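You operate a simulated robot arm through the tools that you are given. There is no shell and no other tool. Be economical: measure what you need, move in short steps, check, and stop when the job is done.

Carry out the task below with a simulated robot arm. There is one attempt and no reset: what you move stays moved.

## Task
Peel the cover plate, rivet its tag and slide it up to the PASS tray.
Fine: blue film right back; one rivet, on the yellow ring; riveter back.

Only the result counts: the job must be done as asked and must still hold three seconds after the hand-in. Knocking over, shifting, dropping, spilling or breaking anything else fails it. Lids that push on must go on centred and level and be pressed home; caps that screw on are set level and turned clockwise until they are tight.

## Robot
A 7-joint arm with a two-finger gripper on a trunk, on a base that drives. Base frame: it is fixed to the floor where the robot stands at the start and does not move with it; the origin is under the middle of the robot, x ahead of it, y to its left, z up; the surface under the hand at the start is at about z = 0.88. Units: m, degrees, N and s.
With the tool pointing down near the work surface it reaches from about 0.34 to 0.78 m from the robot's upright axis, wherever it stands. Its first joint turns from -143.0 to 143.0 degrees. Places, roughly: blue film [0.5, 0, 0.9]; cover plate board (30x20x7 cm) [0.5, 0, 0.9]. Payload 2.45 kg.
The tool frame sits at the grasp point between the pads (the TCP): z along the fingers, y along the line on which they close. The tips reach 0.026 m beyond it. Largest opening 0.096 m; the body of the gripper starts 0.069 m behind the TCP.
Orientation is that of the tool frame in the base frame, as a unit quaternion [x, y, z, w]. With the fingers straight down and closing along the base's y, the tool's x points along the base's -x, its y along +y and its z along -z.

## Interface
- The arm moves only by the tool step_arm. Its argument "plan" is a list of rows, each an object (a shift or turn left out is 0, a gripper value left out holds the last) with "angular": the turn, a rotation vector about the tool's x, y, z in rad, a list of three; "translation": the shift along the tool's x, y, z in m, a list of three; "fingers": the finger opening in m, from 0 to 0.096. In form: [{"angular": [rx, ry, rz], "translation": [tx, ty, tz], "fingers": fingers}, ...]. A call has 1 to 10 rows; each row is the pose to reach, as a shift and turn from the pose commanded when the call began, along the tool's axes at that moment. A row lasts 0.2 s, in which the tool goes at most 0.05 m and 8.6 degrees; a call with a longer step from one row to the next is refused whole, and so is a gripper value outside its range. A pose out of reach is approached as far as the arm can. The call stops where the force on the tool passes 40 N (or 10 N more than at its start, if that is more) or the arm is blocked; 0.2 s more then pass. The fingers move at their own pace and stop on an object; they squeeze with about 21 N. The grip force told is the motor's: it shows also when the fingers shut on nothing. Time passes only in rows, and 0.2 s behind the last, so rows that repeat a pose let the fingers close. It gives the time, the measured TCP pose, the force on the tool (base axes), the opening and the grip force at its end, in the units of the frame above (readings bear some noise), with the torque about the TCP (base axes, N m) and any sound that the robot's microphone picked up.
- Cameras (640 x 400 px; columns grow to the right, rows downward): "scene" is now at [0.0364, 0.1803, 1.5367]; the picture's right is [-0.03, -1.00, 0.00], its down [-0.64, 0.02, -0.77] and it looks along [0.77, -0.02, -0.64] (base axes); focal length 256 px, centre (320, 200). "wrist" rides on the gripper at [0.082, 0.003, -0.098] in the tool frame; the picture's right is [-0.04, 1.00, 0.00], its down [-0.73, -0.03, -0.68] and it looks along [-0.68, -0.03, 0.73] (tool axes); focal length 256 px, centre (320, 200).
- grab_frame(camera): a new picture of that camera. It takes no simulated time.
- lift_body(by): slides the trunk up (or, below 0, down) by that many m; the arm and the scene camera ride with it, the base frame stays. It gives what a move gives, with no picture.
- drive_base(legs): drives the robot by 1 to 6 legs, each [ahead, turn to the left] in m and degrees, along the robot's own axes; the way and the turn of a leg run together, so that a leg with both is an arc; at most 1.5 m and 180 degrees a leg. The arm and the cameras ride along, it lands a little off, and it stops where it bumps. It gives what a move gives.
- turn_head(pan, tilt): turns the head with the scene camera to pan (to the left, within 155 degrees either way) and tilt (down, from -29 to 69), counted from straight ahead of the robot. It gives what a move gives.
- pixel_to_xyz(camera, pixels): for up to 12 pixels [column, row] of the newest picture of that camera ("zoom" is the newest enlarged one), the place [x, y, z] in the base frame of the surface seen there, good to about 0.002 m. It takes no simulated time.
- close_up(camera, box): a new picture of the part [left, top, right, bottom] of that camera's present view, enlarged. It takes no simulated time.
- close_job(): hands the job in; it is judged then, once.

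Work in short steps. Measure before you move; look again where a grasp or a placing could have gone wrong, and mend it. You have 80 turns and 52 pictures in all, those below and enlarged ones among them. Open the gripper and draw the arm clear of the work before you hand the job in, unless the task says otherwise; then end with one line.

The tools are called after "Emit:" as name(argument=value, ...) on one line, values as JSON. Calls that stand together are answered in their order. step_arm: Moves the arm, as the interface text tells. Its arguments: {"type":"object","properties":{"plan":{"type":"array"}},"required":["plan"]} The other tools are called the same way: lift_body (by) slides the trunk up or down; drive_base (legs) drives the base; turn_head (pan, tilt) turns the head that bears the scene camera; grab_frame (camera) takes a picture; pixel_to_xyz (camera, pixels) gives the place of the surface under pixels of a picture; close_up (camera, box) takes an enlarged picture of a part of a camera's view; close_job () hands the job in.

At the start:

```text
clock: 0.0
ee_pos: [0.5705, -0.1268, 1.1873]
orientation: [0.0, 1.0, 0.001, 0.0]
ft_force: [0.3, -0.3, -0.6]
ft_torque: [0.0, -0.01, -0.03]
opening: 0.0962
gripper_force: 0.0
trunk travel left (down, up): [-0.575, 0.065]
robot x, y, heading: [-0.0004, 0.0018, -0.0]
head pan, tilt: [-1.6, 39.6]
```

scene: 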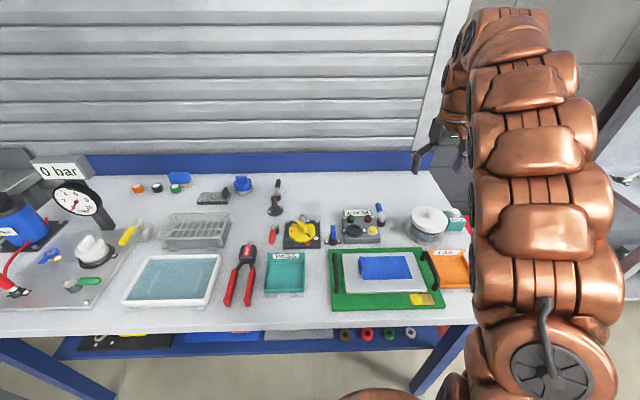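
wrist: 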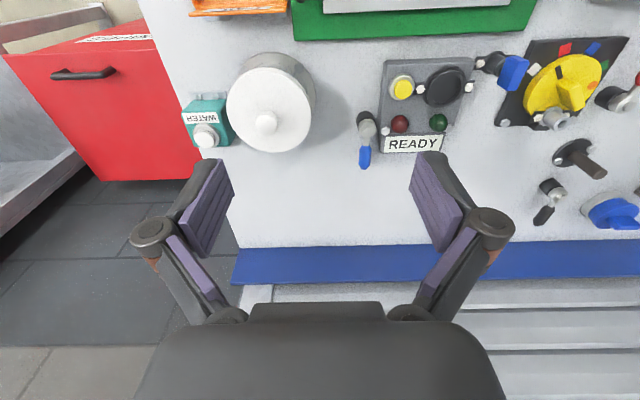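

I see the green board with the cover plate and blue film around (385,275), the PASS tray at (285,272) and a red riveter near (243,275). I take enlarged views of them.

Emit:
close_up(camera="scene", box=[310, 200, 480, 320])

Emit:
close_up(camera="scene", box=[200, 220, 340, 320])

```text
3.33 times, centred on (395, 260) of scene
```

zoom: 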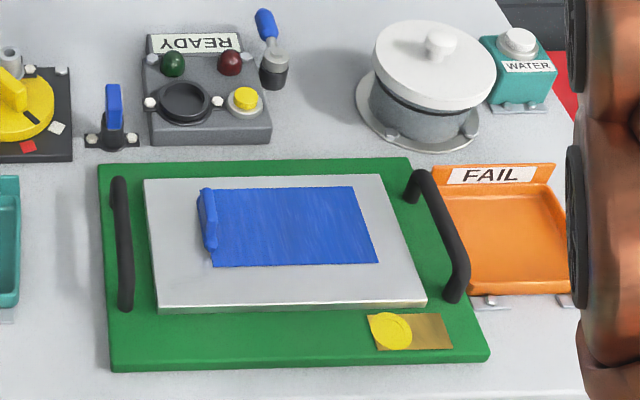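

```text
4.00 times, centred on (270, 270) of scene
```

zoom: 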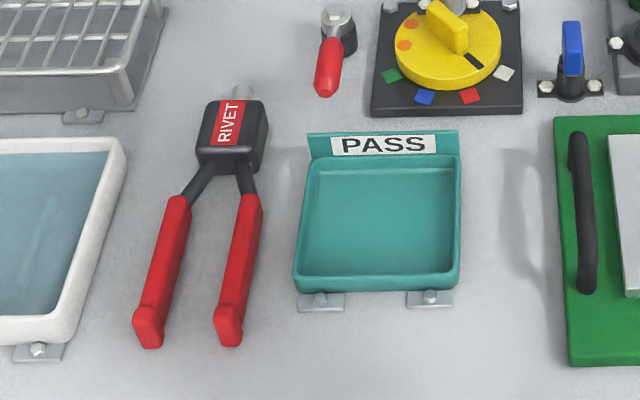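

Next I measure points on the riveter and PASS tray in the zoom, and the board in the scene picture.

Emit:
pixel_to_xyz(camera="zoom", pixels=[[240, 92], [228, 125], [232, 160], [175, 230], [150, 310], [150, 340], [243, 220], [228, 335], [200, 300], [380, 145], [458, 270], [300, 270]])

Emit:
pixel_to_xyz(camera="scene", pixels=[[332, 307], [444, 305], [334, 250], [420, 248], [348, 252], [352, 290], [364, 265], [388, 266], [405, 278], [411, 299], [426, 299], [346, 272]])

Emit:
close_up(camera="scene", box=[340, 245, 430, 301])

```text
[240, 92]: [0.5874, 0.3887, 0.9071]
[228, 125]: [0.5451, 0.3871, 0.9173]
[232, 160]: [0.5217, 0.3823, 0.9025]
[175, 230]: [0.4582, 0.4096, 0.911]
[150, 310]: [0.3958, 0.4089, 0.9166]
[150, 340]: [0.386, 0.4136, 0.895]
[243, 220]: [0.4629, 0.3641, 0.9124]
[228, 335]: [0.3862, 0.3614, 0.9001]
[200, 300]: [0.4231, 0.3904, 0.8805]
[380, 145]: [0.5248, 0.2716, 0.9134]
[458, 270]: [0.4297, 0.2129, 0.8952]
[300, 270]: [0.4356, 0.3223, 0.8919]
```

```text
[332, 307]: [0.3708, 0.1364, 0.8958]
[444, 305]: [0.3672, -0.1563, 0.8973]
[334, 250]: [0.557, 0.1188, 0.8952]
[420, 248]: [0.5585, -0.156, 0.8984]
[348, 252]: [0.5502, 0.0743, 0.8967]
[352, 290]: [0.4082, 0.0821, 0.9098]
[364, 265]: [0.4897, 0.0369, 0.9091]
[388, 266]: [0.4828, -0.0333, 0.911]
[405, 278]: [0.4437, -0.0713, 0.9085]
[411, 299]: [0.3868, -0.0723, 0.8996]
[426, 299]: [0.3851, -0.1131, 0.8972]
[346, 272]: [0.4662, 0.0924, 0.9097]
```

```text
7.11 times, centred on (385, 273) of scene
```

zoom: 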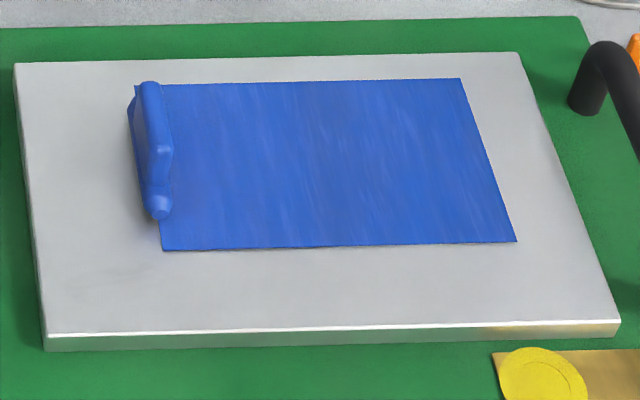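

Now I measure the tab and film corners in this zoom and the riveter's handle widths in the scene picture.

Emit:
pixel_to_xyz(camera="zoom", pixels=[[150, 90], [155, 120], [160, 150], [158, 200], [158, 215], [143, 180], [168, 245], [515, 240], [460, 82], [320, 160], [535, 370], [515, 385]])

Emit:
close_up(camera="wrist", box=[160, 0, 640, 300])

```text
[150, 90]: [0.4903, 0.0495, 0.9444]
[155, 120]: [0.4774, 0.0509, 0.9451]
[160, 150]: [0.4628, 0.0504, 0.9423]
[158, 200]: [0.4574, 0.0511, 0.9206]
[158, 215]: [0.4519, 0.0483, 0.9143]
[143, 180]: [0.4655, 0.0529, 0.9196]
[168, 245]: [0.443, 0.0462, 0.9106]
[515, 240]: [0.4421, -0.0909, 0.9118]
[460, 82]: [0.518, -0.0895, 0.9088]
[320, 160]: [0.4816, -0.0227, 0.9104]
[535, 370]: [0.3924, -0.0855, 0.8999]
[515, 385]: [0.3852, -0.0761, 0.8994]
```

```text
1.33 times, centred on (400, 150) of wrist
```

zoom: 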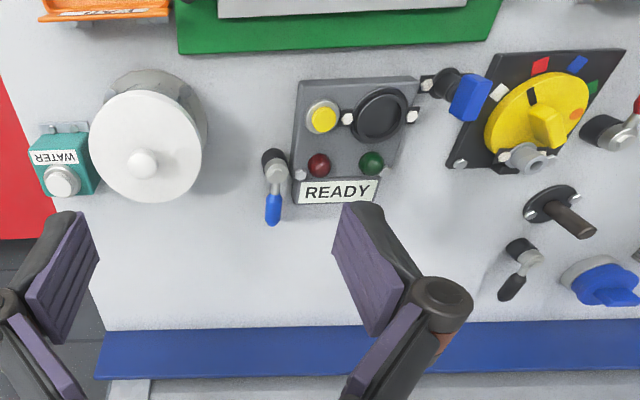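

The tab stands at about x 0.48, y 0.050, from z 0.911 to 0.945, thin along y, so the present orientation suits. I move over it at z 1.02 with the fingers partly closed to stay clear of the left handle.

Emit:
step_arm(plan=[{"translation": [0.015, 0.03, 0.028], "fingers": 0.05}, {"translation": [0.03, 0.06, 0.056]}, {"translation": [0.045, 0.09, 0.084]}, {"translation": [0.06, 0.12, 0.112]}, {"translation": [0.075, 0.15, 0.14]}, {"translation": [0.0905, 0.1768, 0.167]}, {"translation": [0.0905, 0.1768, 0.167]}])

Emit:
grab_frame(camera="wrist")

Emit:
grab_frame(camera="scene")

```text
clock: 1.6
ee_pos: [0.4803, 0.0469, 1.02]
orientation: [0.0, 1.0, -0.001, 0.0]
ft_force: [0.6, -0.3, -0.7]
ft_torque: [0.02, 0.02, -0.01]
opening: 0.0499
gripper_force: 0.0
trunk travel left (down, up): [-0.575, 0.065]
robot x, y, heading: [-0.0002, -0.0039, 0.0]
head pan, tilt: [-1.6, 39.6]
```

```text
45 pictures are left
```

wrist: 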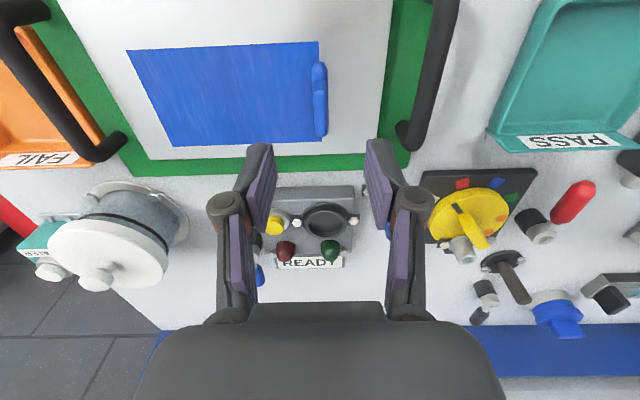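

```text
44 pictures are left
```

scene: 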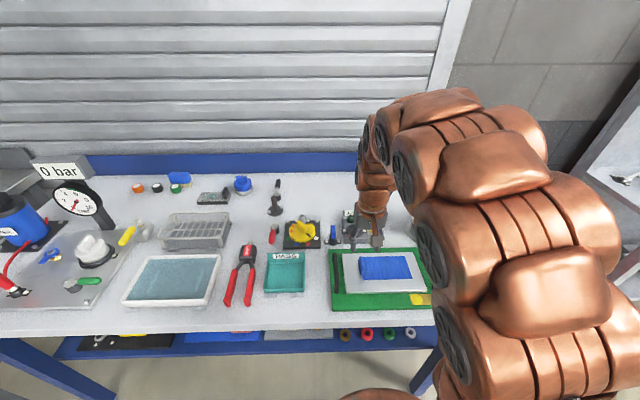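

The wrist picture shows the tab at (320,100); I measure it from here.

Emit:
pixel_to_xyz(camera="wrist", pixels=[[318, 65], [320, 80], [320, 100], [321, 120], [321, 135], [314, 100], [326, 100], [300, 100], [445, 20], [415, 130], [426, 80]])

Emit:
close_up(camera="wrist", box=[260, 30, 380, 160])

```text
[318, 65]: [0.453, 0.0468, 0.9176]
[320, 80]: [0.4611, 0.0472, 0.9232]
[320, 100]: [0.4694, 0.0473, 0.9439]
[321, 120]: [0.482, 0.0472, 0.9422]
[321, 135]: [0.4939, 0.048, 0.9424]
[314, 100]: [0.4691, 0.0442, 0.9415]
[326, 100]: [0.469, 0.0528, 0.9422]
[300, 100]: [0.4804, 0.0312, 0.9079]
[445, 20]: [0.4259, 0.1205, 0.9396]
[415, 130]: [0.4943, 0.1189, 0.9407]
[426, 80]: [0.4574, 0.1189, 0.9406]
```

```text
3.08 times, centred on (320, 95) of wrist
```

zoom: 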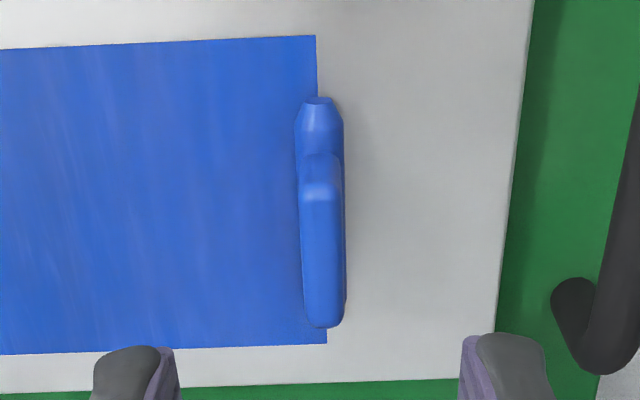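

The tab top centre is at about (0.481, 0.048). I go down to TCP z 0.938 and close on it.

Emit:
step_arm(plan=[{"translation": [0, 0.001, 0.04], "fingers": 0.05}, {"translation": [0, 0.001, 0.07]}, {"translation": [0, 0.001, 0.081]}, {"translation": [0, 0.001, 0.081], "fingers": 0.0}, {"translation": [0, 0.001, 0.081]}, {"translation": [0, 0.001, 0.081]}, {"translation": [0, 0.001, 0.081]}, {"translation": [0, 0.001, 0.081]}])

Emit:
close_up(camera="wrist", box=[120, 0, 520, 250])

```text
clock: 3.4
ee_pos: [0.4803, 0.0482, 0.9402]
orientation: [0.0, 1.0, 0.0, -0.001]
ft_force: [-0.3, -14.1, -0.2]
ft_torque: [-0.29, 0.14, 0.01]
opening: 0.0099
gripper_force: 21.0
trunk travel left (down, up): [-0.575, 0.065]
robot x, y, heading: [-0.0028, -0.0014, 0.1]
head pan, tilt: [-1.6, 39.6]
```

```text
1.60 times, centred on (320, 125) of wrist
```

zoom: 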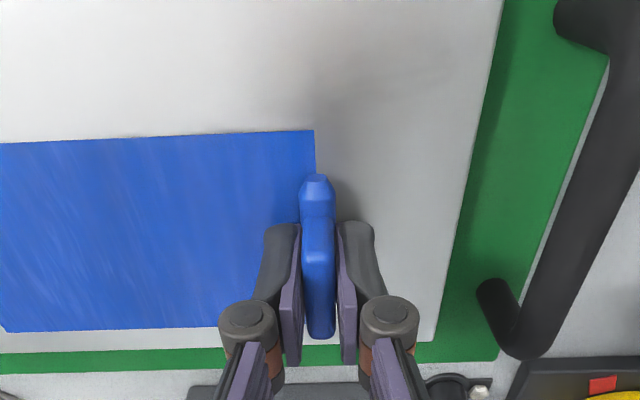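

Tab is gripped (opening 0.0099, 21 N). I start to peel gently: up and back toward -y, low and slow.

Emit:
step_arm(plan=[{"translation": [0, -0.003, -0.004], "fingers": 0.0}, {"translation": [0, -0.008, -0.009]}, {"translation": [0, -0.014, -0.014]}, {"translation": [0, -0.02, -0.018]}])

Emit:
close_up(camera="wrist", box=[120, 0, 520, 250])

```text
clock: 4.4
ee_pos: [0.4805, 0.0305, 0.9588]
orientation: [0.0, 1.0, 0.0, 0.0]
ft_force: [0.7, 0.5, -13.9]
ft_torque: [0.06, -0.08, 0.0]
opening: 0.0099
gripper_force: 20.8
trunk travel left (down, up): [-0.575, 0.065]
robot x, y, heading: [0.0032, 0.0044, -0.1]
head pan, tilt: [-1.6, 39.6]
```

```text
1.60 times, centred on (320, 125) of wrist
```

zoom: 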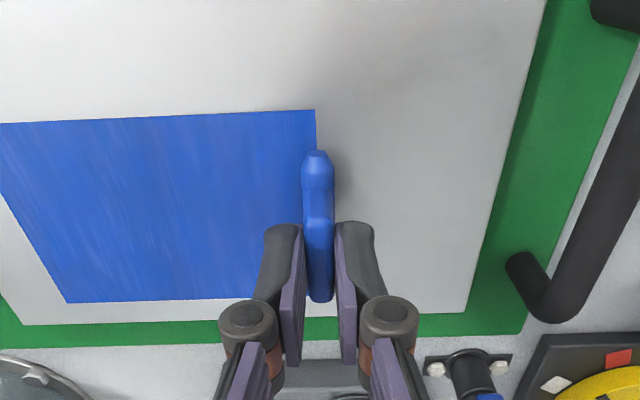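

The film edge follows the tab at about 14 N, so it is peeling. I keep on up and back in small steps.

Emit:
step_arm(plan=[{"translation": [0, -0.008, -0.005], "fingers": 0.0}, {"translation": [0, -0.016, -0.01]}, {"translation": [0, -0.024, -0.015]}, {"translation": [0, -0.032, -0.02]}, {"translation": [0, -0.04, -0.025]}, {"translation": [0, -0.048, -0.03]}])

Emit:
close_up(camera="wrist", box=[120, 0, 520, 250])

```text
clock: 5.8
ee_pos: [0.4798, -0.0183, 0.988]
orientation: [0.0, 1.0, 0.001, 0.001]
ft_force: [-0.1, 0.5, 0.5]
ft_torque: [0.01, -0.01, 0.0]
opening: 0.0
gripper_force: 20.8
trunk travel left (down, up): [-0.575, 0.065]
robot x, y, heading: [0.0014, -0.0017, -0.1]
head pan, tilt: [-1.6, 39.6]
```

```text
1.60 times, centred on (320, 125) of wrist
```

zoom: 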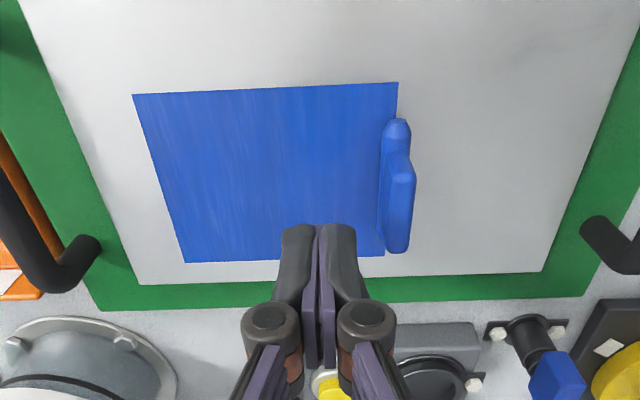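

The tab slipped out (opening 0.0). I measure where it and the film stand now.

Emit:
pixel_to_xyz(camera="zoom", pixels=[[398, 125], [402, 165], [400, 200], [398, 240], [386, 200], [396, 85], [384, 254], [135, 96], [186, 261], [411, 200]])

Emit:
close_up(camera="scene", box=[330, 225, 450, 300])

```text
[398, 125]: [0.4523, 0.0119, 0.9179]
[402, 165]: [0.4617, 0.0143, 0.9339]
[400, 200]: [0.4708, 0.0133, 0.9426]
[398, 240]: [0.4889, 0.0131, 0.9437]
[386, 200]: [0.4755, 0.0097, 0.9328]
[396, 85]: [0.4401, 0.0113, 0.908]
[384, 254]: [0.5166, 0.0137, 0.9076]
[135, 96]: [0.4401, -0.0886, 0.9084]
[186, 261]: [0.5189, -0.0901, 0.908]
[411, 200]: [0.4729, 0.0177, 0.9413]
```

```text
5.33 times, centred on (390, 262) of scene
```

zoom: 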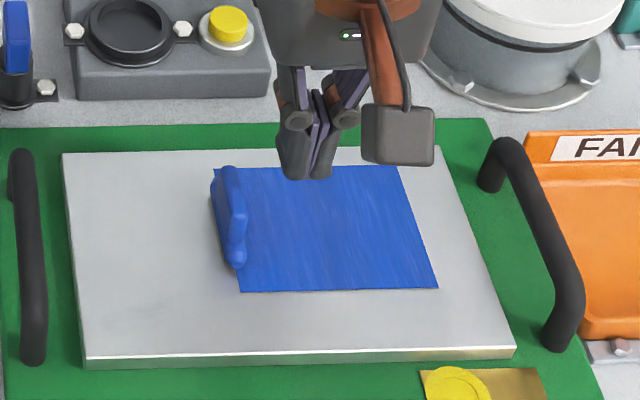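

The tab rides level (z unchanged) and has moved to y 0.013, shortening the film, so the pull should be purely along -y. I open, go over it and grip again.

Emit:
step_arm(plan=[{"translation": [0, 0.016, 0], "fingers": 0.05}, {"translation": [0, 0.0317, 0]}, {"translation": [0, 0.0317, 0]}, {"translation": [0, 0.0317, 0.03]}, {"translation": [0, 0.0317, 0.049]}, {"translation": [0, 0.0317, 0.049], "fingers": 0.0}, {"translation": [0, 0.0317, 0.049]}, {"translation": [0, 0.0317, 0.049]}, {"translation": [0, 0.0317, 0.049]}, {"translation": [0, 0.0317, 0.049]}])

```text
clock: 8.0
ee_pos: [0.4788, 0.0139, 0.9396]
orientation: [0.0, 1.0, 0.001, 0.0]
ft_force: [-0.4, -0.3, 0.5]
ft_torque: [0.02, -0.07, -0.01]
opening: 0.01
gripper_force: 21.1
trunk travel left (down, up): [-0.575, 0.065]
robot x, y, heading: [-0.0001, -0.0009, -0.2]
head pan, tilt: [-1.6, 39.6]
```

Gripped again with no side load. I pull level along -y in 12 mm steps.

Emit:
step_arm(plan=[{"translation": [0, -0.006, 0], "fingers": 0.0}, {"translation": [0, -0.014, 0]}, {"translation": [0, -0.024, 0]}, {"translation": [0, -0.036, 0]}, {"translation": [0, -0.048, 0]}, {"translation": [0, -0.06, 0]}])

Emit:
close_up(camera="wrist", box=[120, 0, 520, 250])

```text
clock: 9.4
ee_pos: [0.4802, -0.0465, 0.9399]
orientation: [0.001, 1.0, 0.0, -0.001]
ft_force: [-15.5, 0.9, 0.3]
ft_torque: [0.03, 0.41, -0.09]
opening: 0.0101
gripper_force: 21.4
trunk travel left (down, up): [-0.575, 0.065]
robot x, y, heading: [-0.0003, -0.0001, -0.0]
head pan, tilt: [-1.6, 39.6]
```

```text
1.60 times, centred on (320, 125) of wrist
```

zoom: 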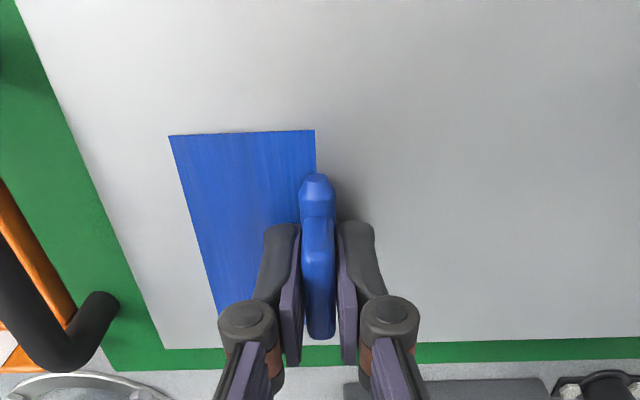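

Peeling well; there is a -15 N side load from about 1 mm drift in x, so I correct that and pull the rest.

Emit:
step_arm(plan=[{"translation": [0.0012, -0.006, 0], "fingers": 0.0}, {"translation": [0.0014, -0.014, 0]}, {"translation": [0.0014, -0.024, 0]}, {"translation": [0.0014, -0.032, 0]}, {"translation": [0.0014, -0.04, 0]}])

Emit:
close_up(camera="wrist", box=[120, 0, 520, 250])

```text
clock: 10.6
ee_pos: [0.4797, -0.0863, 0.9395]
orientation: [0.0, 1.0, 0.0, 0.002]
ft_force: [7.1, 1.5, 14.7]
ft_torque: [0.04, -0.26, -0.01]
opening: 0.0098
gripper_force: 20.7
trunk travel left (down, up): [-0.575, 0.065]
robot x, y, heading: [-0.0014, 0.0015, 0.2]
head pan, tilt: [-1.6, 39.6]
```

```text
1.60 times, centred on (320, 125) of wrist
```

zoom: 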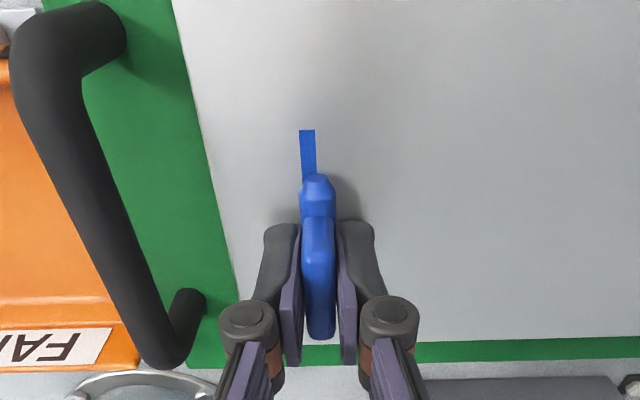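

A strip about 6 mm wide remains; I go on until it stops.

Emit:
step_arm(plan=[{"translation": [0, -0.003, 0], "fingers": 0.0}, {"translation": [0, -0.006, 0]}, {"translation": [0, -0.009, 0]}, {"translation": [0, -0.012, 0]}])

Emit:
close_up(camera="wrist", box=[120, 0, 520, 250])

```text
clock: 11.6
ee_pos: [0.4776, -0.0945, 0.9382]
orientation: [-0.001, 1.0, 0.001, -0.002]
ft_force: [0.7, 34.5, 1.1]
ft_torque: [0.87, 0.19, -0.13]
opening: 0.0099
gripper_force: 20.7
trunk travel left (down, up): [-0.575, 0.065]
robot x, y, heading: [-0.0, -0.0038, 0.0]
head pan, tilt: [-1.6, 39.6]
```

```text
1.60 times, centred on (320, 125) of wrist
```

zoom: 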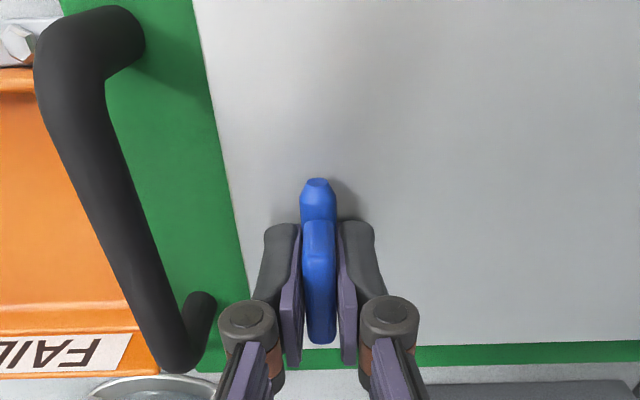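

The film is fully peeled and the tab is at its stop (34 N). I open in place and rise.

Emit:
step_arm(plan=[{"translation": [0, 0.003, 0], "fingers": 0.035}, {"translation": [0, 0.003, 0]}, {"translation": [0, 0.003, 0]}, {"translation": [0, 0.003, -0.04]}, {"translation": [0, 0.003, -0.085]}, {"translation": [0, 0.003, -0.13]}])

Emit:
close_up(camera="wrist", box=[0, 0, 640, 400])

```text
clock: 13.0
ee_pos: [0.478, -0.0938, 1.0712]
orientation: [0.0, 1.0, 0.0, 0.0]
ft_force: [0.8, 0.3, -0.9]
ft_torque: [0.01, -0.01, 0.02]
opening: 0.0352
gripper_force: 0.0
trunk travel left (down, up): [-0.575, 0.065]
robot x, y, heading: [-0.0022, -0.001, -0.0]
head pan, tilt: [-1.6, 39.6]
```

```text
1.00 times, centred on (320, 200) of wrist (not enlarged: the box is as wide or as high as the picture)
```

zoom: 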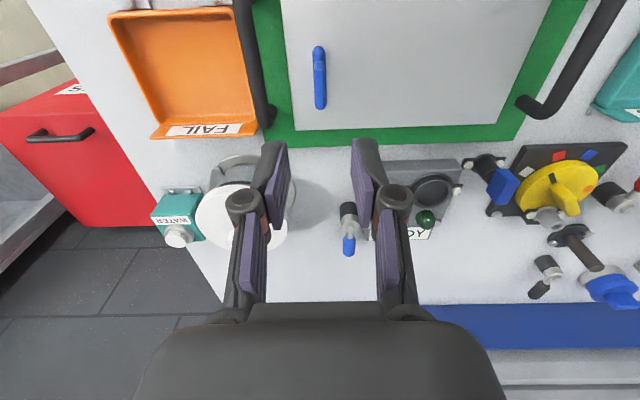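

The film is off. Next I carry the open hand across at z ~1.1 to look down on the riveter.

Emit:
step_arm(plan=[{"translation": [0.006, 0.048, -0.01]}, {"translation": [0.012, 0.096, -0.02]}, {"translation": [0.018, 0.144, -0.03]}, {"translation": [0.024, 0.192, -0.03]}, {"translation": [0.03, 0.24, -0.03]}, {"translation": [0.036, 0.288, -0.03]}, {"translation": [0.042, 0.336, -0.03]}, {"translation": [0.048, 0.384, -0.03]}, {"translation": [0.053, 0.432, -0.03]}, {"translation": [0.058, 0.48, -0.03], "fingers": 0.09}])

Emit:
grab_frame(camera="wrist")

Emit:
close_up(camera="scene", box=[200, 215, 300, 345])

```text
clock: 15.2
ee_pos: [0.4213, 0.3871, 1.1008]
orientation: [0.001, 1.0, 0.0, 0.0]
ft_force: [0.0, -0.3, 0.3]
ft_torque: [0.03, 0.02, 0.03]
opening: 0.0705
gripper_force: 0.1
trunk travel left (down, up): [-0.575, 0.065]
robot x, y, heading: [0.0039, -0.0032, 0.1]
head pan, tilt: [-1.6, 39.6]
```

```text
34 pictures are left
```

wrist: 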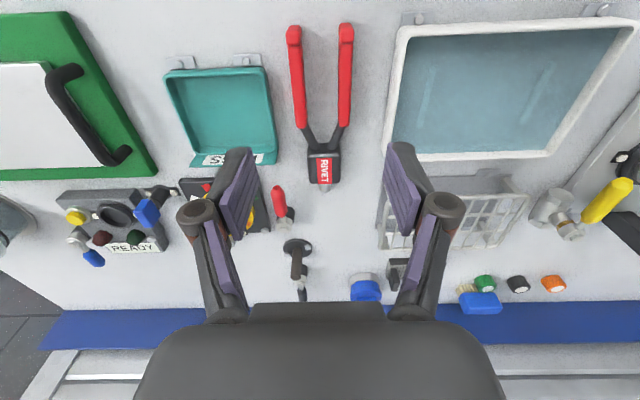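

```text
3.08 times, centred on (250, 280) of scene
```

zoom: 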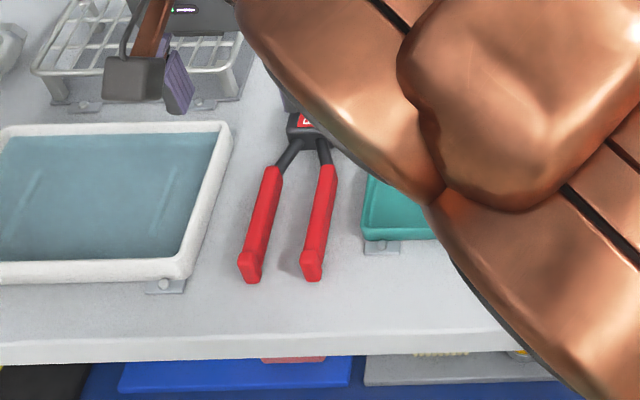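

Riveter seen at wrist (320,100). I enlarge it and measure its outline.

Emit:
pixel_to_xyz(camera="zoom", pixels=[[250, 345], [320, 335], [250, 275], [313, 272], [280, 270], [270, 175], [290, 300]])

Emit:
close_up(camera="wrist", box=[220, 10, 420, 200])

```text
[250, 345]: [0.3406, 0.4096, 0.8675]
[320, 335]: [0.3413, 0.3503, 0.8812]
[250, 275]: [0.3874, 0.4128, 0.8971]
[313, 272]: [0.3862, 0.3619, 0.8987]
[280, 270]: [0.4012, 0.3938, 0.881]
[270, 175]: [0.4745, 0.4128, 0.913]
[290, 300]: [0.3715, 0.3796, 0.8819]
```

```text
2.11 times, centred on (320, 105) of wrist
```

zoom: 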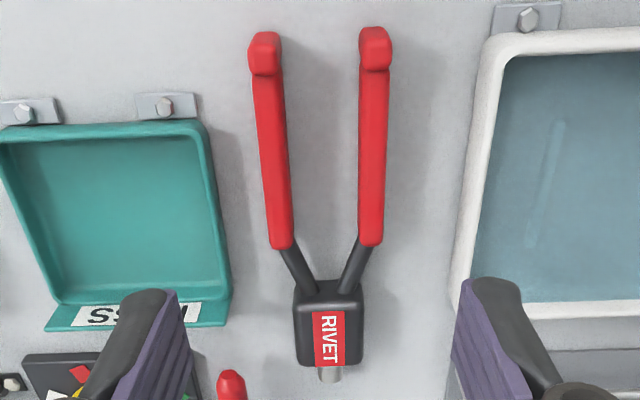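

Emit:
pixel_to_xyz(camera="zoom", pixels=[[254, 130], [280, 130], [363, 130], [386, 130], [274, 230], [371, 230], [264, 40], [375, 40], [298, 320], [360, 320], [330, 378], [330, 300]])

```text
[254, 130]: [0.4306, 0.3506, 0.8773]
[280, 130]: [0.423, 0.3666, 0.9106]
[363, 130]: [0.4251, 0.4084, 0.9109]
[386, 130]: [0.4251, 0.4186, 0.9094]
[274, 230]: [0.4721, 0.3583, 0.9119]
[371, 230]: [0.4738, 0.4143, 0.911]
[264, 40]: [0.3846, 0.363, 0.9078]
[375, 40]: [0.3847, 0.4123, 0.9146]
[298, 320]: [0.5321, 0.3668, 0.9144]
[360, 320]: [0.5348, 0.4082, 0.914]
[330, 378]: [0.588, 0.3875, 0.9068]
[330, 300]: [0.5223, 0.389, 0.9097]
```

Handles span y 0.354–0.419 at x 0.43 and the nose tip is at about x 0.592. My plan is to grip the handles with the fingers tilted 45° forward, so that nose-down leaves the fingers 45° back. I test first in free air that the back tilt is reachable.

Emit:
step_arm(plan=[{"angular": [0, 0.131, 0], "translation": [0, -0.02, -0.02]}, {"angular": [0, 0.262, 0], "translation": [0, -0.04, -0.04]}, {"angular": [0, 0.393, 0], "translation": [0, -0.06, -0.04]}, {"angular": [0, 0.524, 0], "translation": [0, -0.09, -0.04]}, {"angular": [0, 0.654, 0], "translation": [0, -0.13, -0.04]}, {"angular": [0, 0.785, 0], "translation": [0, -0.17, -0.04]}, {"angular": [0, 0.785, 0], "translation": [0, -0.21, -0.04]}, {"angular": [0, 0.785, 0], "translation": [0, -0.25, -0.04]}, {"angular": [0, 0.785, 0], "translation": [0, -0.29, -0.04]}, {"angular": [0, 0.785, 0], "translation": [0.01, -0.33, -0.04]}])

```text
clock: 17.4
ee_pos: [0.3834, 0.1315, 1.0718]
orientation: [0.001, 0.924, 0.0, -0.383]
ft_force: [0.1, -0.6, 0.0]
ft_torque: [0.02, 0.01, -0.02]
opening: 0.0902
gripper_force: 0.0
out of reach, approached as far as the arm can: row 4, 5, 6, 7, 8, 9, 10
trunk travel left (down, up): [-0.575, 0.065]
robot x, y, heading: [-0.0009, -0.0001, -0.2]
head pan, tilt: [-1.6, 39.6]
```

The tilt itself was reached, but at this place the position fell short. I test nearer to the actual rivet pose (0.39, -0.085, 1.07).

Emit:
step_arm(plan=[{"translation": [-0.009, -0.028, 0.016]}, {"translation": [-0.018, -0.056, 0.032]}, {"translation": [-0.027, -0.084, 0.048]}, {"translation": [-0.0354, -0.112, 0.0636]}, {"translation": [-0.0354, -0.14, 0.0636]}, {"translation": [-0.0354, -0.14, 0.0636]}])

Emit:
grab_frame(camera="scene")

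```text
clock: 18.8
ee_pos: [0.3621, -0.0115, 1.0016]
orientation: [0.0, 0.924, 0.0, -0.382]
ft_force: [1.0, 0.1, -0.7]
ft_torque: [-0.02, 0.03, 0.0]
opening: 0.0903
gripper_force: 0.0
trunk travel left (down, up): [-0.575, 0.065]
robot x, y, heading: [-0.001, -0.001, 0.3]
head pan, tilt: [-1.6, 39.6]
```

```text
31 pictures are left
```

scene: 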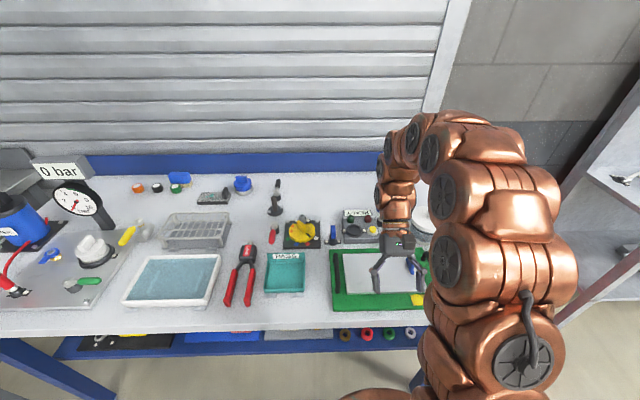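

Shifts are counted from where the arm really is. The pose (0.362,-0.012,1.00) at 45° was reached; I now go to (0.39,-0.085,1.07).

Emit:
step_arm(plan=[{"translation": [0.01, -0.025, -0.021]}, {"translation": [0.02, -0.05, -0.042]}, {"translation": [0.0283, -0.075, -0.0636]}, {"translation": [0.0283, -0.075, -0.0636]}])

```text
clock: 19.8
ee_pos: [0.3853, -0.0871, 1.0644]
orientation: [0.0, 0.924, 0.001, -0.383]
ft_force: [-0.2, -0.2, -1.0]
ft_torque: [-0.04, -0.01, 0.0]
opening: 0.0899
gripper_force: 0.0
trunk travel left (down, up): [-0.575, 0.065]
robot x, y, heading: [-0.0011, -0.0019, 0.1]
head pan, tilt: [-1.6, 39.6]
```

Reached, so the nose-down pose is possible. I return toward the riveter, turning back to vertical on the way.

Emit:
step_arm(plan=[{"angular": [0, -0.131, 0], "translation": [0.001, 0.03, -0.008]}, {"angular": [0, -0.262, 0], "translation": [0.002, 0.06, -0.016]}, {"angular": [0, -0.393, 0], "translation": [0.003, 0.1, -0.024]}, {"angular": [0, -0.524, 0], "translation": [0.004, 0.14, -0.032]}, {"angular": [0, -0.654, 0], "translation": [0.005, 0.18, -0.04]}, {"angular": [0, -0.785, 0], "translation": [0.007, 0.22, -0.0495]}, {"angular": [0, -0.785, 0], "translation": [0.007, 0.26, -0.0495]}, {"angular": [0, -0.785, 0], "translation": [0.007, 0.3, -0.0495]}, {"angular": [0, -0.785, 0], "translation": [0.007, 0.34, -0.0495]}, {"angular": [0, -0.785, 0], "translation": [0.007, 0.38, -0.0495]}])

```text
clock: 22.0
ee_pos: [0.4203, 0.2951, 1.1044]
orientation: [0.0, 1.0, 0.0, 0.0]
ft_force: [0.9, -0.4, -0.4]
ft_torque: [0.03, 0.01, 0.02]
opening: 0.09
gripper_force: 0.1
trunk travel left (down, up): [-0.575, 0.065]
robot x, y, heading: [-0.0022, 0.0057, 0.0]
head pan, tilt: [-1.6, 39.6]
```

I tilt the fingers 45° forward and come to the pre-grasp point behind and above the handles.

Emit:
step_arm(plan=[{"angular": [0, -0.131, 0], "translation": [0.008, 0.02, 0.01]}, {"angular": [0, -0.262, 0], "translation": [0.016, 0.04, 0.03]}, {"angular": [0, -0.393, 0], "translation": [0.024, 0.06, 0.055]}, {"angular": [0, -0.524, 0], "translation": [0.032, 0.08, 0.08]}, {"angular": [0, -0.654, 0], "translation": [0.04, 0.0915, 0.11]}, {"angular": [0, -0.785, 0], "translation": [0.047, 0.0915, 0.135]}, {"angular": [0, -0.785, 0], "translation": [0.047, 0.0915, 0.135]}])

Emit:
grab_frame(camera="wrist")

```text
clock: 23.4
ee_pos: [0.3445, 0.3987, 0.9582]
orientation: [0.115, 0.971, 0.078, 0.192]
ft_force: [-0.4, -0.1, 0.8]
ft_torque: [0.05, 0.03, 0.01]
opening: 0.0901
gripper_force: 0.0
trunk travel left (down, up): [-0.575, 0.065]
robot x, y, heading: [0.0021, 0.0003, -0.1]
head pan, tilt: [-1.6, 39.6]
stopped in row 6: the arm was blocked; the commanded pose is now the measured one
```

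```text
30 pictures are left
```

wrist: 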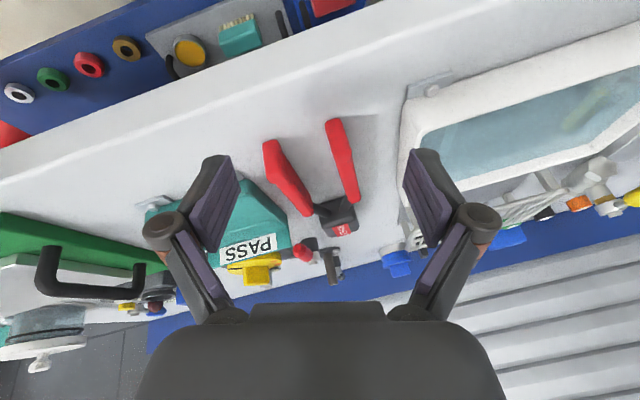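

The arm was blocked: the robot stands too close for the forward tilt. I raise the hand, restore vertical, and then back the base off by about 0.2 m.

Emit:
step_arm(plan=[{"translation": [-0.012, 0.0065, -0.03]}, {"angular": [0.04, 0.097, -0.058], "translation": [-0.024, 0.013, -0.061]}, {"angular": [0.079, 0.194, -0.116], "translation": [-0.0355, 0.0196, -0.0912]}, {"angular": [0.119, 0.291, -0.174], "translation": [-0.045, 0.025, -0.115]}, {"angular": [0.158, 0.388, -0.232], "translation": [-0.053, 0.029, -0.137]}, {"angular": [0.158, 0.388, -0.232], "translation": [-0.053, 0.029, -0.137]}])

Emit:
drive_base(legs=[[-0.2, 0]])

```text
clock: 24.8
ee_pos: [0.3412, 0.3983, 1.1078]
orientation: [-0.004, 1.0, -0.002, 0.003]
ft_force: [-0.6, 0.4, -0.2]
ft_torque: [-0.01, -0.01, -0.01]
opening: 0.0899
gripper_force: 0.1
trunk travel left (down, up): [-0.575, 0.065]
robot x, y, heading: [0.0017, -0.0035, 0.1]
head pan, tilt: [-1.6, 39.6]
```

```text
clock: 26.3
ee_pos: [0.1463, 0.3983, 1.1078]
orientation: [-0.001, 1.0, -0.002, 0.004]
ft_force: [0.1, -0.4, 0.5]
ft_torque: [0.02, -0.02, -0.04]
opening: 0.09
gripper_force: 0.0
trunk travel left (down, up): [-0.575, 0.065]
robot x, y, heading: [-0.1984, -0.0001, -0.2]
head pan, tilt: [-1.6, 39.6]
```

Now I move forward again with the tilt to the pre-grasp pose (0.365, 0.3865, 0.985).

Emit:
step_arm(plan=[{"angular": [0, -0.1, 0], "translation": [-0.03, -0.002, 0.0]}, {"angular": [0, -0.2, 0], "translation": [-0.065, -0.004, 0.0]}, {"angular": [0, -0.3, 0], "translation": [-0.1, -0.006, 0.02]}, {"angular": [0, -0.4, 0], "translation": [-0.135, -0.008, 0.04]}, {"angular": [0, -0.5, 0], "translation": [-0.165, -0.01, 0.06]}, {"angular": [0, -0.6, 0], "translation": [-0.19, -0.012, 0.09]}, {"angular": [0, -0.7, 0], "translation": [-0.21, -0.012, 0.11]}, {"angular": [0, -0.785, 0], "translation": [-0.219, -0.012, 0.123]}, {"angular": [0, -0.785, 0], "translation": [-0.219, -0.012, 0.123]}])

Emit:
grab_frame(camera="wrist")

```text
clock: 28.3
ee_pos: [0.3652, 0.3883, 0.985]
orientation: [-0.002, 0.923, 0.0, 0.386]
ft_force: [-0.8, 0.3, -0.3]
ft_torque: [0.01, -0.01, -0.01]
opening: 0.0898
gripper_force: 0.0
trunk travel left (down, up): [-0.575, 0.065]
robot x, y, heading: [-0.1974, -0.0012, -0.3]
head pan, tilt: [-1.6, 39.6]
```

```text
29 pictures are left
```

wrist: 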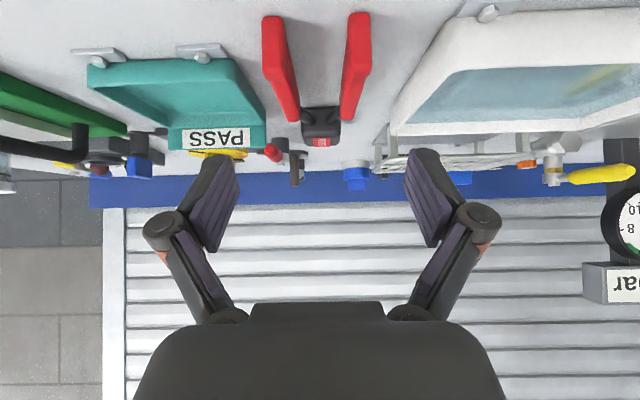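

The tilted pose is reached; I measure the handles again from this view.

Emit:
pixel_to_xyz(camera="wrist", pixels=[[266, 45], [272, 30], [285, 60], [345, 60], [368, 60], [372, 40], [285, 95], [355, 95]])

```text
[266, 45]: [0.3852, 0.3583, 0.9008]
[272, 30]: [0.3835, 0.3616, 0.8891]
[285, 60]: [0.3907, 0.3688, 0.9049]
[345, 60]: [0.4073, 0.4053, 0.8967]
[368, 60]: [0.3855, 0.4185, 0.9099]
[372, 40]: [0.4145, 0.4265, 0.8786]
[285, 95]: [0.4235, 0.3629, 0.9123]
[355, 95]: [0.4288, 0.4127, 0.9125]
```

The handles are centred on y 0.387, matching. I advance along the fingers to the grasp at (0.433, 0.3875, 0.912).

Emit:
step_arm(plan=[{"translation": [0.0015, 0, 0.03]}, {"translation": [0.0025, 0, 0.06]}, {"translation": [0.0035, 0, 0.085]}, {"translation": [0.0035, 0, 0.098]}, {"translation": [0.0035, 0, 0.098]}])

Emit:
grab_frame(camera="wrist")

Emit:
close_up(camera="scene", box=[200, 180, 320, 300])

```text
clock: 29.5
ee_pos: [0.4329, 0.3868, 0.9164]
orientation: [-0.002, 0.923, -0.001, 0.386]
ft_force: [-0.8, -0.4, 0.5]
ft_torque: [0.02, 0.01, 0.0]
opening: 0.0899
gripper_force: 0.1
trunk travel left (down, up): [-0.575, 0.065]
robot x, y, heading: [-0.2002, -0.0023, -0.1]
head pan, tilt: [-1.6, 39.6]
```

```text
28 pictures are left
```

wrist: 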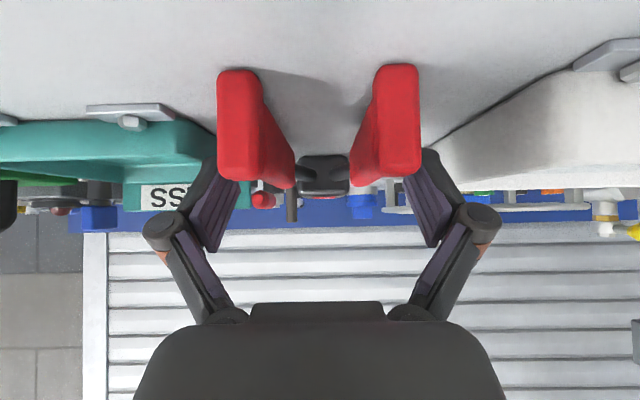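

```text
3.33 times, centred on (260, 240) of scene
```

zoom: 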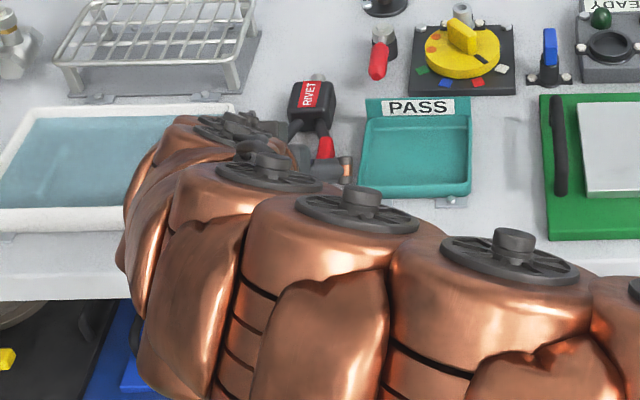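

Both handles lie between the fingers with no contact. I go 4 mm lower and close stepwise to 0.066 to feel for contact without a full squeeze.

Emit:
step_arm(plan=[{"translation": [0.0028, 0.0005, 0.0028], "fingers": 0.075}, {"translation": [0.0028, 0.0005, 0.0028], "fingers": 0.07}, {"translation": [0.0028, 0.0005, 0.0028], "fingers": 0.066}, {"translation": [0.0028, 0.0005, 0.0028], "fingers": 0.066}, {"translation": [0.0028, 0.0005, 0.0028], "fingers": 0.066}])

```text
clock: 30.7
ee_pos: [0.4317, 0.3875, 0.9106]
orientation: [-0.003, 0.923, -0.001, 0.386]
ft_force: [0.4, 0.1, 1.3]
ft_torque: [0.02, 0.03, 0.03]
opening: 0.0663
gripper_force: 0.3
trunk travel left (down, up): [-0.575, 0.065]
robot x, y, heading: [-0.1993, -0.0006, -0.0]
head pan, tilt: [-1.6, 39.6]
```

No contact yet at 0.066; I close in 2 mm steps to 0.060.

Emit:
step_arm(plan=[{"fingers": 0.064}, {"fingers": 0.064}, {"fingers": 0.062}, {"fingers": 0.062}])

```text
clock: 31.7
ee_pos: [0.4332, 0.3882, 0.9106]
orientation: [-0.002, 0.922, -0.001, 0.386]
ft_force: [0.2, -0.4, 0.9]
ft_torque: [-0.07, -0.02, -0.08]
opening: 0.0658
gripper_force: 9.5
trunk travel left (down, up): [-0.575, 0.065]
robot x, y, heading: [-0.1965, 0.0016, -0.3]
head pan, tilt: [-1.6, 39.6]
```

Contact at 0.0658 with 9.5 N: force grows with the commanded gap. I keep this hold, add a little (0.061), and lift slightly to test.

Emit:
step_arm(plan=[{"fingers": 0.061}, {"translation": [-0.007, 0, -0.007], "fingers": 0.061}, {"translation": [-0.014, 0, -0.014], "fingers": 0.061}, {"translation": [-0.021, 0, -0.021], "fingers": 0.061}, {"translation": [-0.021, 0, -0.021], "fingers": 0.061}])

Emit:
close_up(camera="scene", box=[200, 180, 320, 300])

Emit:
grab_frame(camera="wrist")

```text
clock: 32.9
ee_pos: [0.4332, 0.3875, 0.9409]
orientation: [-0.003, 0.923, 0.0, 0.386]
ft_force: [-1.5, 0.3, 2.0]
ft_torque: [0.14, -0.4, 0.08]
opening: 0.0616
gripper_force: 20.0
trunk travel left (down, up): [-0.575, 0.065]
robot x, y, heading: [-0.1984, -0.0003, -0.2]
head pan, tilt: [-1.6, 39.6]
```

```text
3.33 times, centred on (260, 240) of scene
```

zoom: 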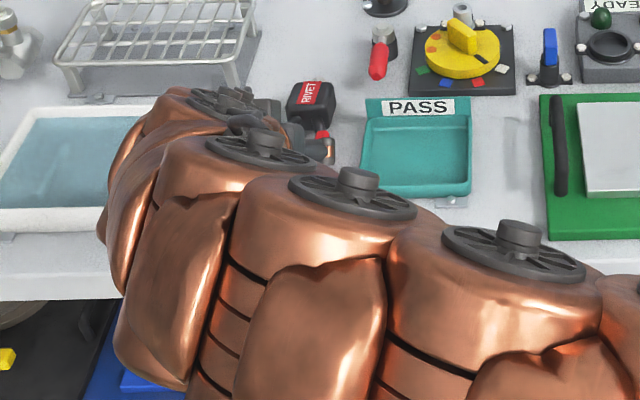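

```text
25 pictures are left
```

wrist: 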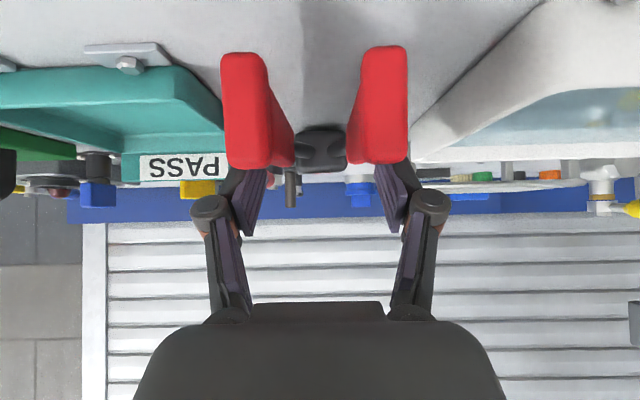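

The riveter lifts cleanly with no click heard. I ease the fingers slightly to 0.062, raise it to z ~1.11, and begin turning the nose down.

Emit:
step_arm(plan=[{"translation": [-0.02, 0, -0.028], "fingers": 0.062}, {"translation": [-0.04, 0, -0.056]}, {"translation": [-0.06, 0, -0.085]}, {"translation": [-0.08, 0, -0.113]}, {"translation": [-0.099, 0, -0.1414]}, {"angular": [0, 0.1, 0], "translation": [-0.099, 0, -0.1414]}, {"angular": [0, 0.2, 0], "translation": [-0.099, 0, -0.1414]}, {"angular": [0, 0.3, 0], "translation": [-0.099, 0, -0.1414]}])

Emit:
grab_frame(camera="scene")

```text
clock: 34.7
ee_pos: [0.4013, 0.388, 1.1109]
orientation: [-0.002, 0.97, -0.001, 0.243]
ft_force: [-0.1, -0.7, 0.2]
ft_torque: [-0.02, -0.01, -0.01]
opening: 0.062
gripper_force: 0.0
trunk travel left (down, up): [-0.575, 0.065]
robot x, y, heading: [-0.1954, 0.0004, -0.2]
head pan, tilt: [-1.6, 39.6]
```

```text
24 pictures are left
```

scene: 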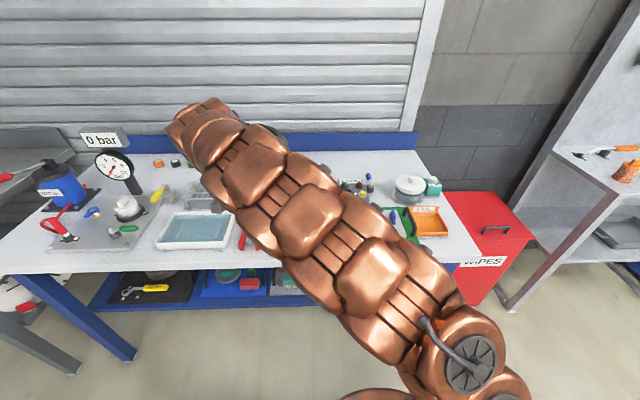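

Grip force reads 0 – the riveter has likely slipped out. I look with the wrist camera.

Emit:
grab_frame(camera="wrist")

```text
23 pictures are left
```

wrist: 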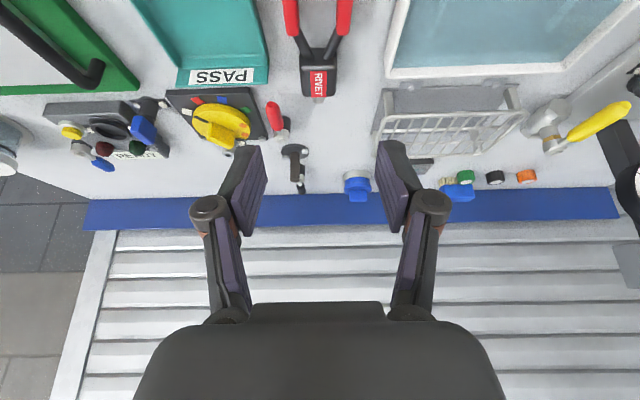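

It fell back close to its place. I measure where it lies now.

Emit:
pixel_to_xyz(camera="wrist", pixels=[[318, 84], [318, 99], [303, 60], [335, 60], [291, 15], [344, 15], [286, 10], [351, 10]])

Emit:
close_up(camera="wrist", box=[260, 0, 380, 110])

```text
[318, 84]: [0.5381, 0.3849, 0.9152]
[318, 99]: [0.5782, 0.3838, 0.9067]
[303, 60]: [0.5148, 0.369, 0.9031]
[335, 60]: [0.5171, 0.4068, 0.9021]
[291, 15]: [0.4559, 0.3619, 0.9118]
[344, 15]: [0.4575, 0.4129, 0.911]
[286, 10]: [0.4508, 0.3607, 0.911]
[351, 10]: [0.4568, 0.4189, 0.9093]
```

```text
3.64 times, centred on (320, 55) of wrist
```

zoom: 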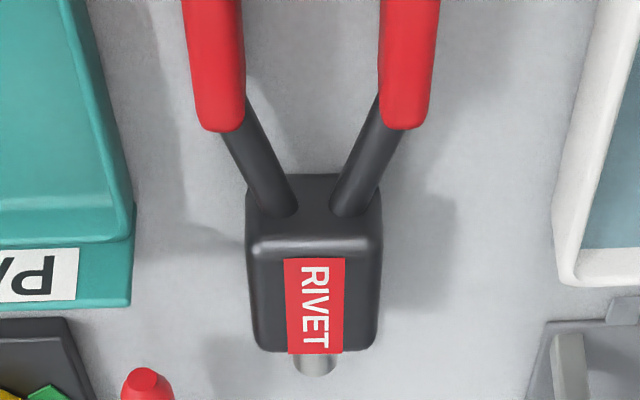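

It lies 5–8 mm nearer, still aligned. I come back to the pre-grasp pose with the fingers open.

Emit:
step_arm(plan=[{"angular": [0, -0.06, 0], "translation": [0.02, 0, 0.02], "fingers": 0.09}, {"angular": [0, -0.12, 0], "translation": [0.04, 0, 0.04]}, {"angular": [0, -0.18, 0], "translation": [0.06, 0, 0.06]}, {"angular": [0, -0.24, 0], "translation": [0.08, -0.001, 0.08]}, {"angular": [0, -0.3, 0], "translation": [0.0935, -0.0015, 0.0986]}, {"angular": [0, -0.3, 0], "translation": [0.0935, -0.0015, 0.0986]}])

Emit:
grab_frame(camera="wrist")

```text
clock: 36.1
ee_pos: [0.3668, 0.3869, 0.9793]
orientation: [-0.002, 0.923, -0.001, 0.385]
ft_force: [-0.2, -0.1, -0.5]
ft_torque: [-0.01, 0.0, 0.02]
opening: 0.0897
gripper_force: 0.0
trunk travel left (down, up): [-0.575, 0.065]
robot x, y, heading: [-0.1964, -0.0006, -0.3]
head pan, tilt: [-1.6, 39.6]
```

```text
21 pictures are left
```

wrist: 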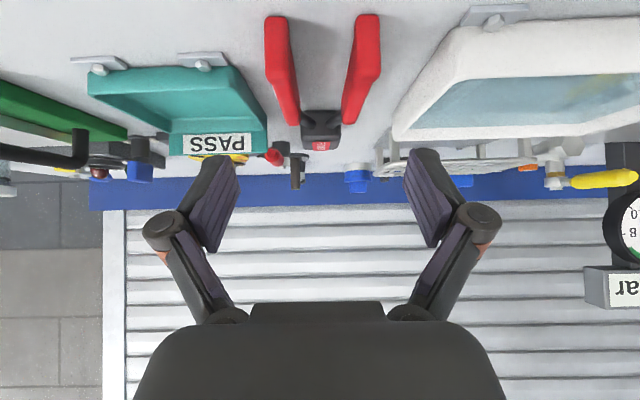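

Aligned. I advance to the grasp and close stepwise to 0.0605.

Emit:
step_arm(plan=[{"translation": [0.002, 0.0003, 0.03]}, {"translation": [0.004, 0.0003, 0.06]}, {"translation": [0.0057, 0.0003, 0.085]}, {"translation": [0.0057, 0.0003, 0.092], "fingers": 0.07}, {"translation": [0.0057, 0.0003, 0.092], "fingers": 0.066}, {"translation": [0.0057, 0.0003, 0.092], "fingers": 0.062}, {"translation": [0.0057, 0.0003, 0.092], "fingers": 0.0605}, {"translation": [0.0057, 0.0003, 0.092], "fingers": 0.0605}, {"translation": [0.0057, 0.0003, 0.092], "fingers": 0.0605}])

```text
clock: 38.1
ee_pos: [0.4266, 0.3867, 0.9111]
orientation: [-0.002, 0.922, 0.0, 0.386]
ft_force: [-0.2, 0.2, 8.1]
ft_torque: [0.1, -0.16, -0.15]
opening: 0.0624
gripper_force: 21.4
trunk travel left (down, up): [-0.575, 0.065]
robot x, y, heading: [-0.1992, -0.0023, -0.1]
head pan, tilt: [-1.6, 39.6]
```

Grip is 21 N at 0.0624 now. I hold with a 0.0595 command, lift 30 mm, and watch the opening.

Emit:
step_arm(plan=[{"fingers": 0.0595}, {"translation": [-0.007, 0, -0.007]}, {"translation": [-0.014, 0, -0.014]}, {"translation": [-0.021, 0, -0.021]}, {"translation": [-0.021, 0, -0.021]}, {"translation": [-0.021, 0, -0.021]}])

Emit:
grab_frame(camera="wrist")

```text
clock: 39.5
ee_pos: [0.427, 0.3869, 0.9396]
orientation: [-0.002, 0.922, -0.001, 0.386]
ft_force: [0.1, -0.4, -2.3]
ft_torque: [0.03, 0.09, 0.04]
opening: 0.0658
gripper_force: 11.2
trunk travel left (down, up): [-0.575, 0.065]
robot x, y, heading: [-0.1957, 0.0003, -0.3]
head pan, tilt: [-1.6, 39.6]
```

```text
20 pictures are left
```

wrist: 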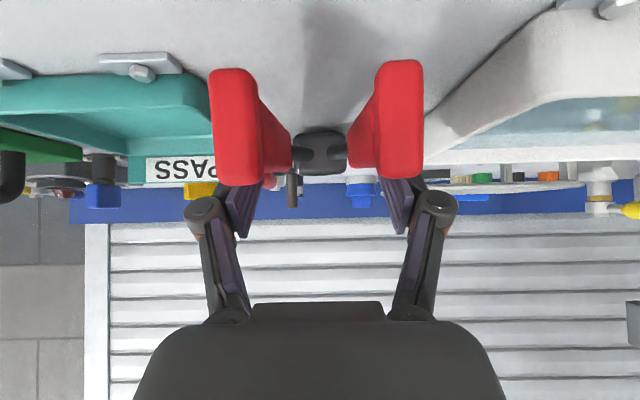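

Now it hangs steadily: opening 0.0658, 11 N, and the load reads -2.3 N in z. I lift slowly and check again.

Emit:
step_arm(plan=[{"translation": [-0.01, 0, -0.012]}, {"translation": [-0.02, 0, -0.024]}, {"translation": [-0.03, 0, -0.037]}, {"translation": [-0.04, 0, -0.05]}, {"translation": [-0.04, 0, -0.05]}])

```text
clock: 40.7
ee_pos: [0.4181, 0.3877, 1.0036]
orientation: [-0.003, 0.922, -0.001, 0.386]
ft_force: [0.6, -0.4, -3.3]
ft_torque: [0.02, 0.15, 0.01]
opening: 0.0656
gripper_force: 15.0
trunk travel left (down, up): [-0.575, 0.065]
robot x, y, heading: [-0.1958, -0.0008, -0.0]
head pan, tilt: [-1.6, 39.6]
```

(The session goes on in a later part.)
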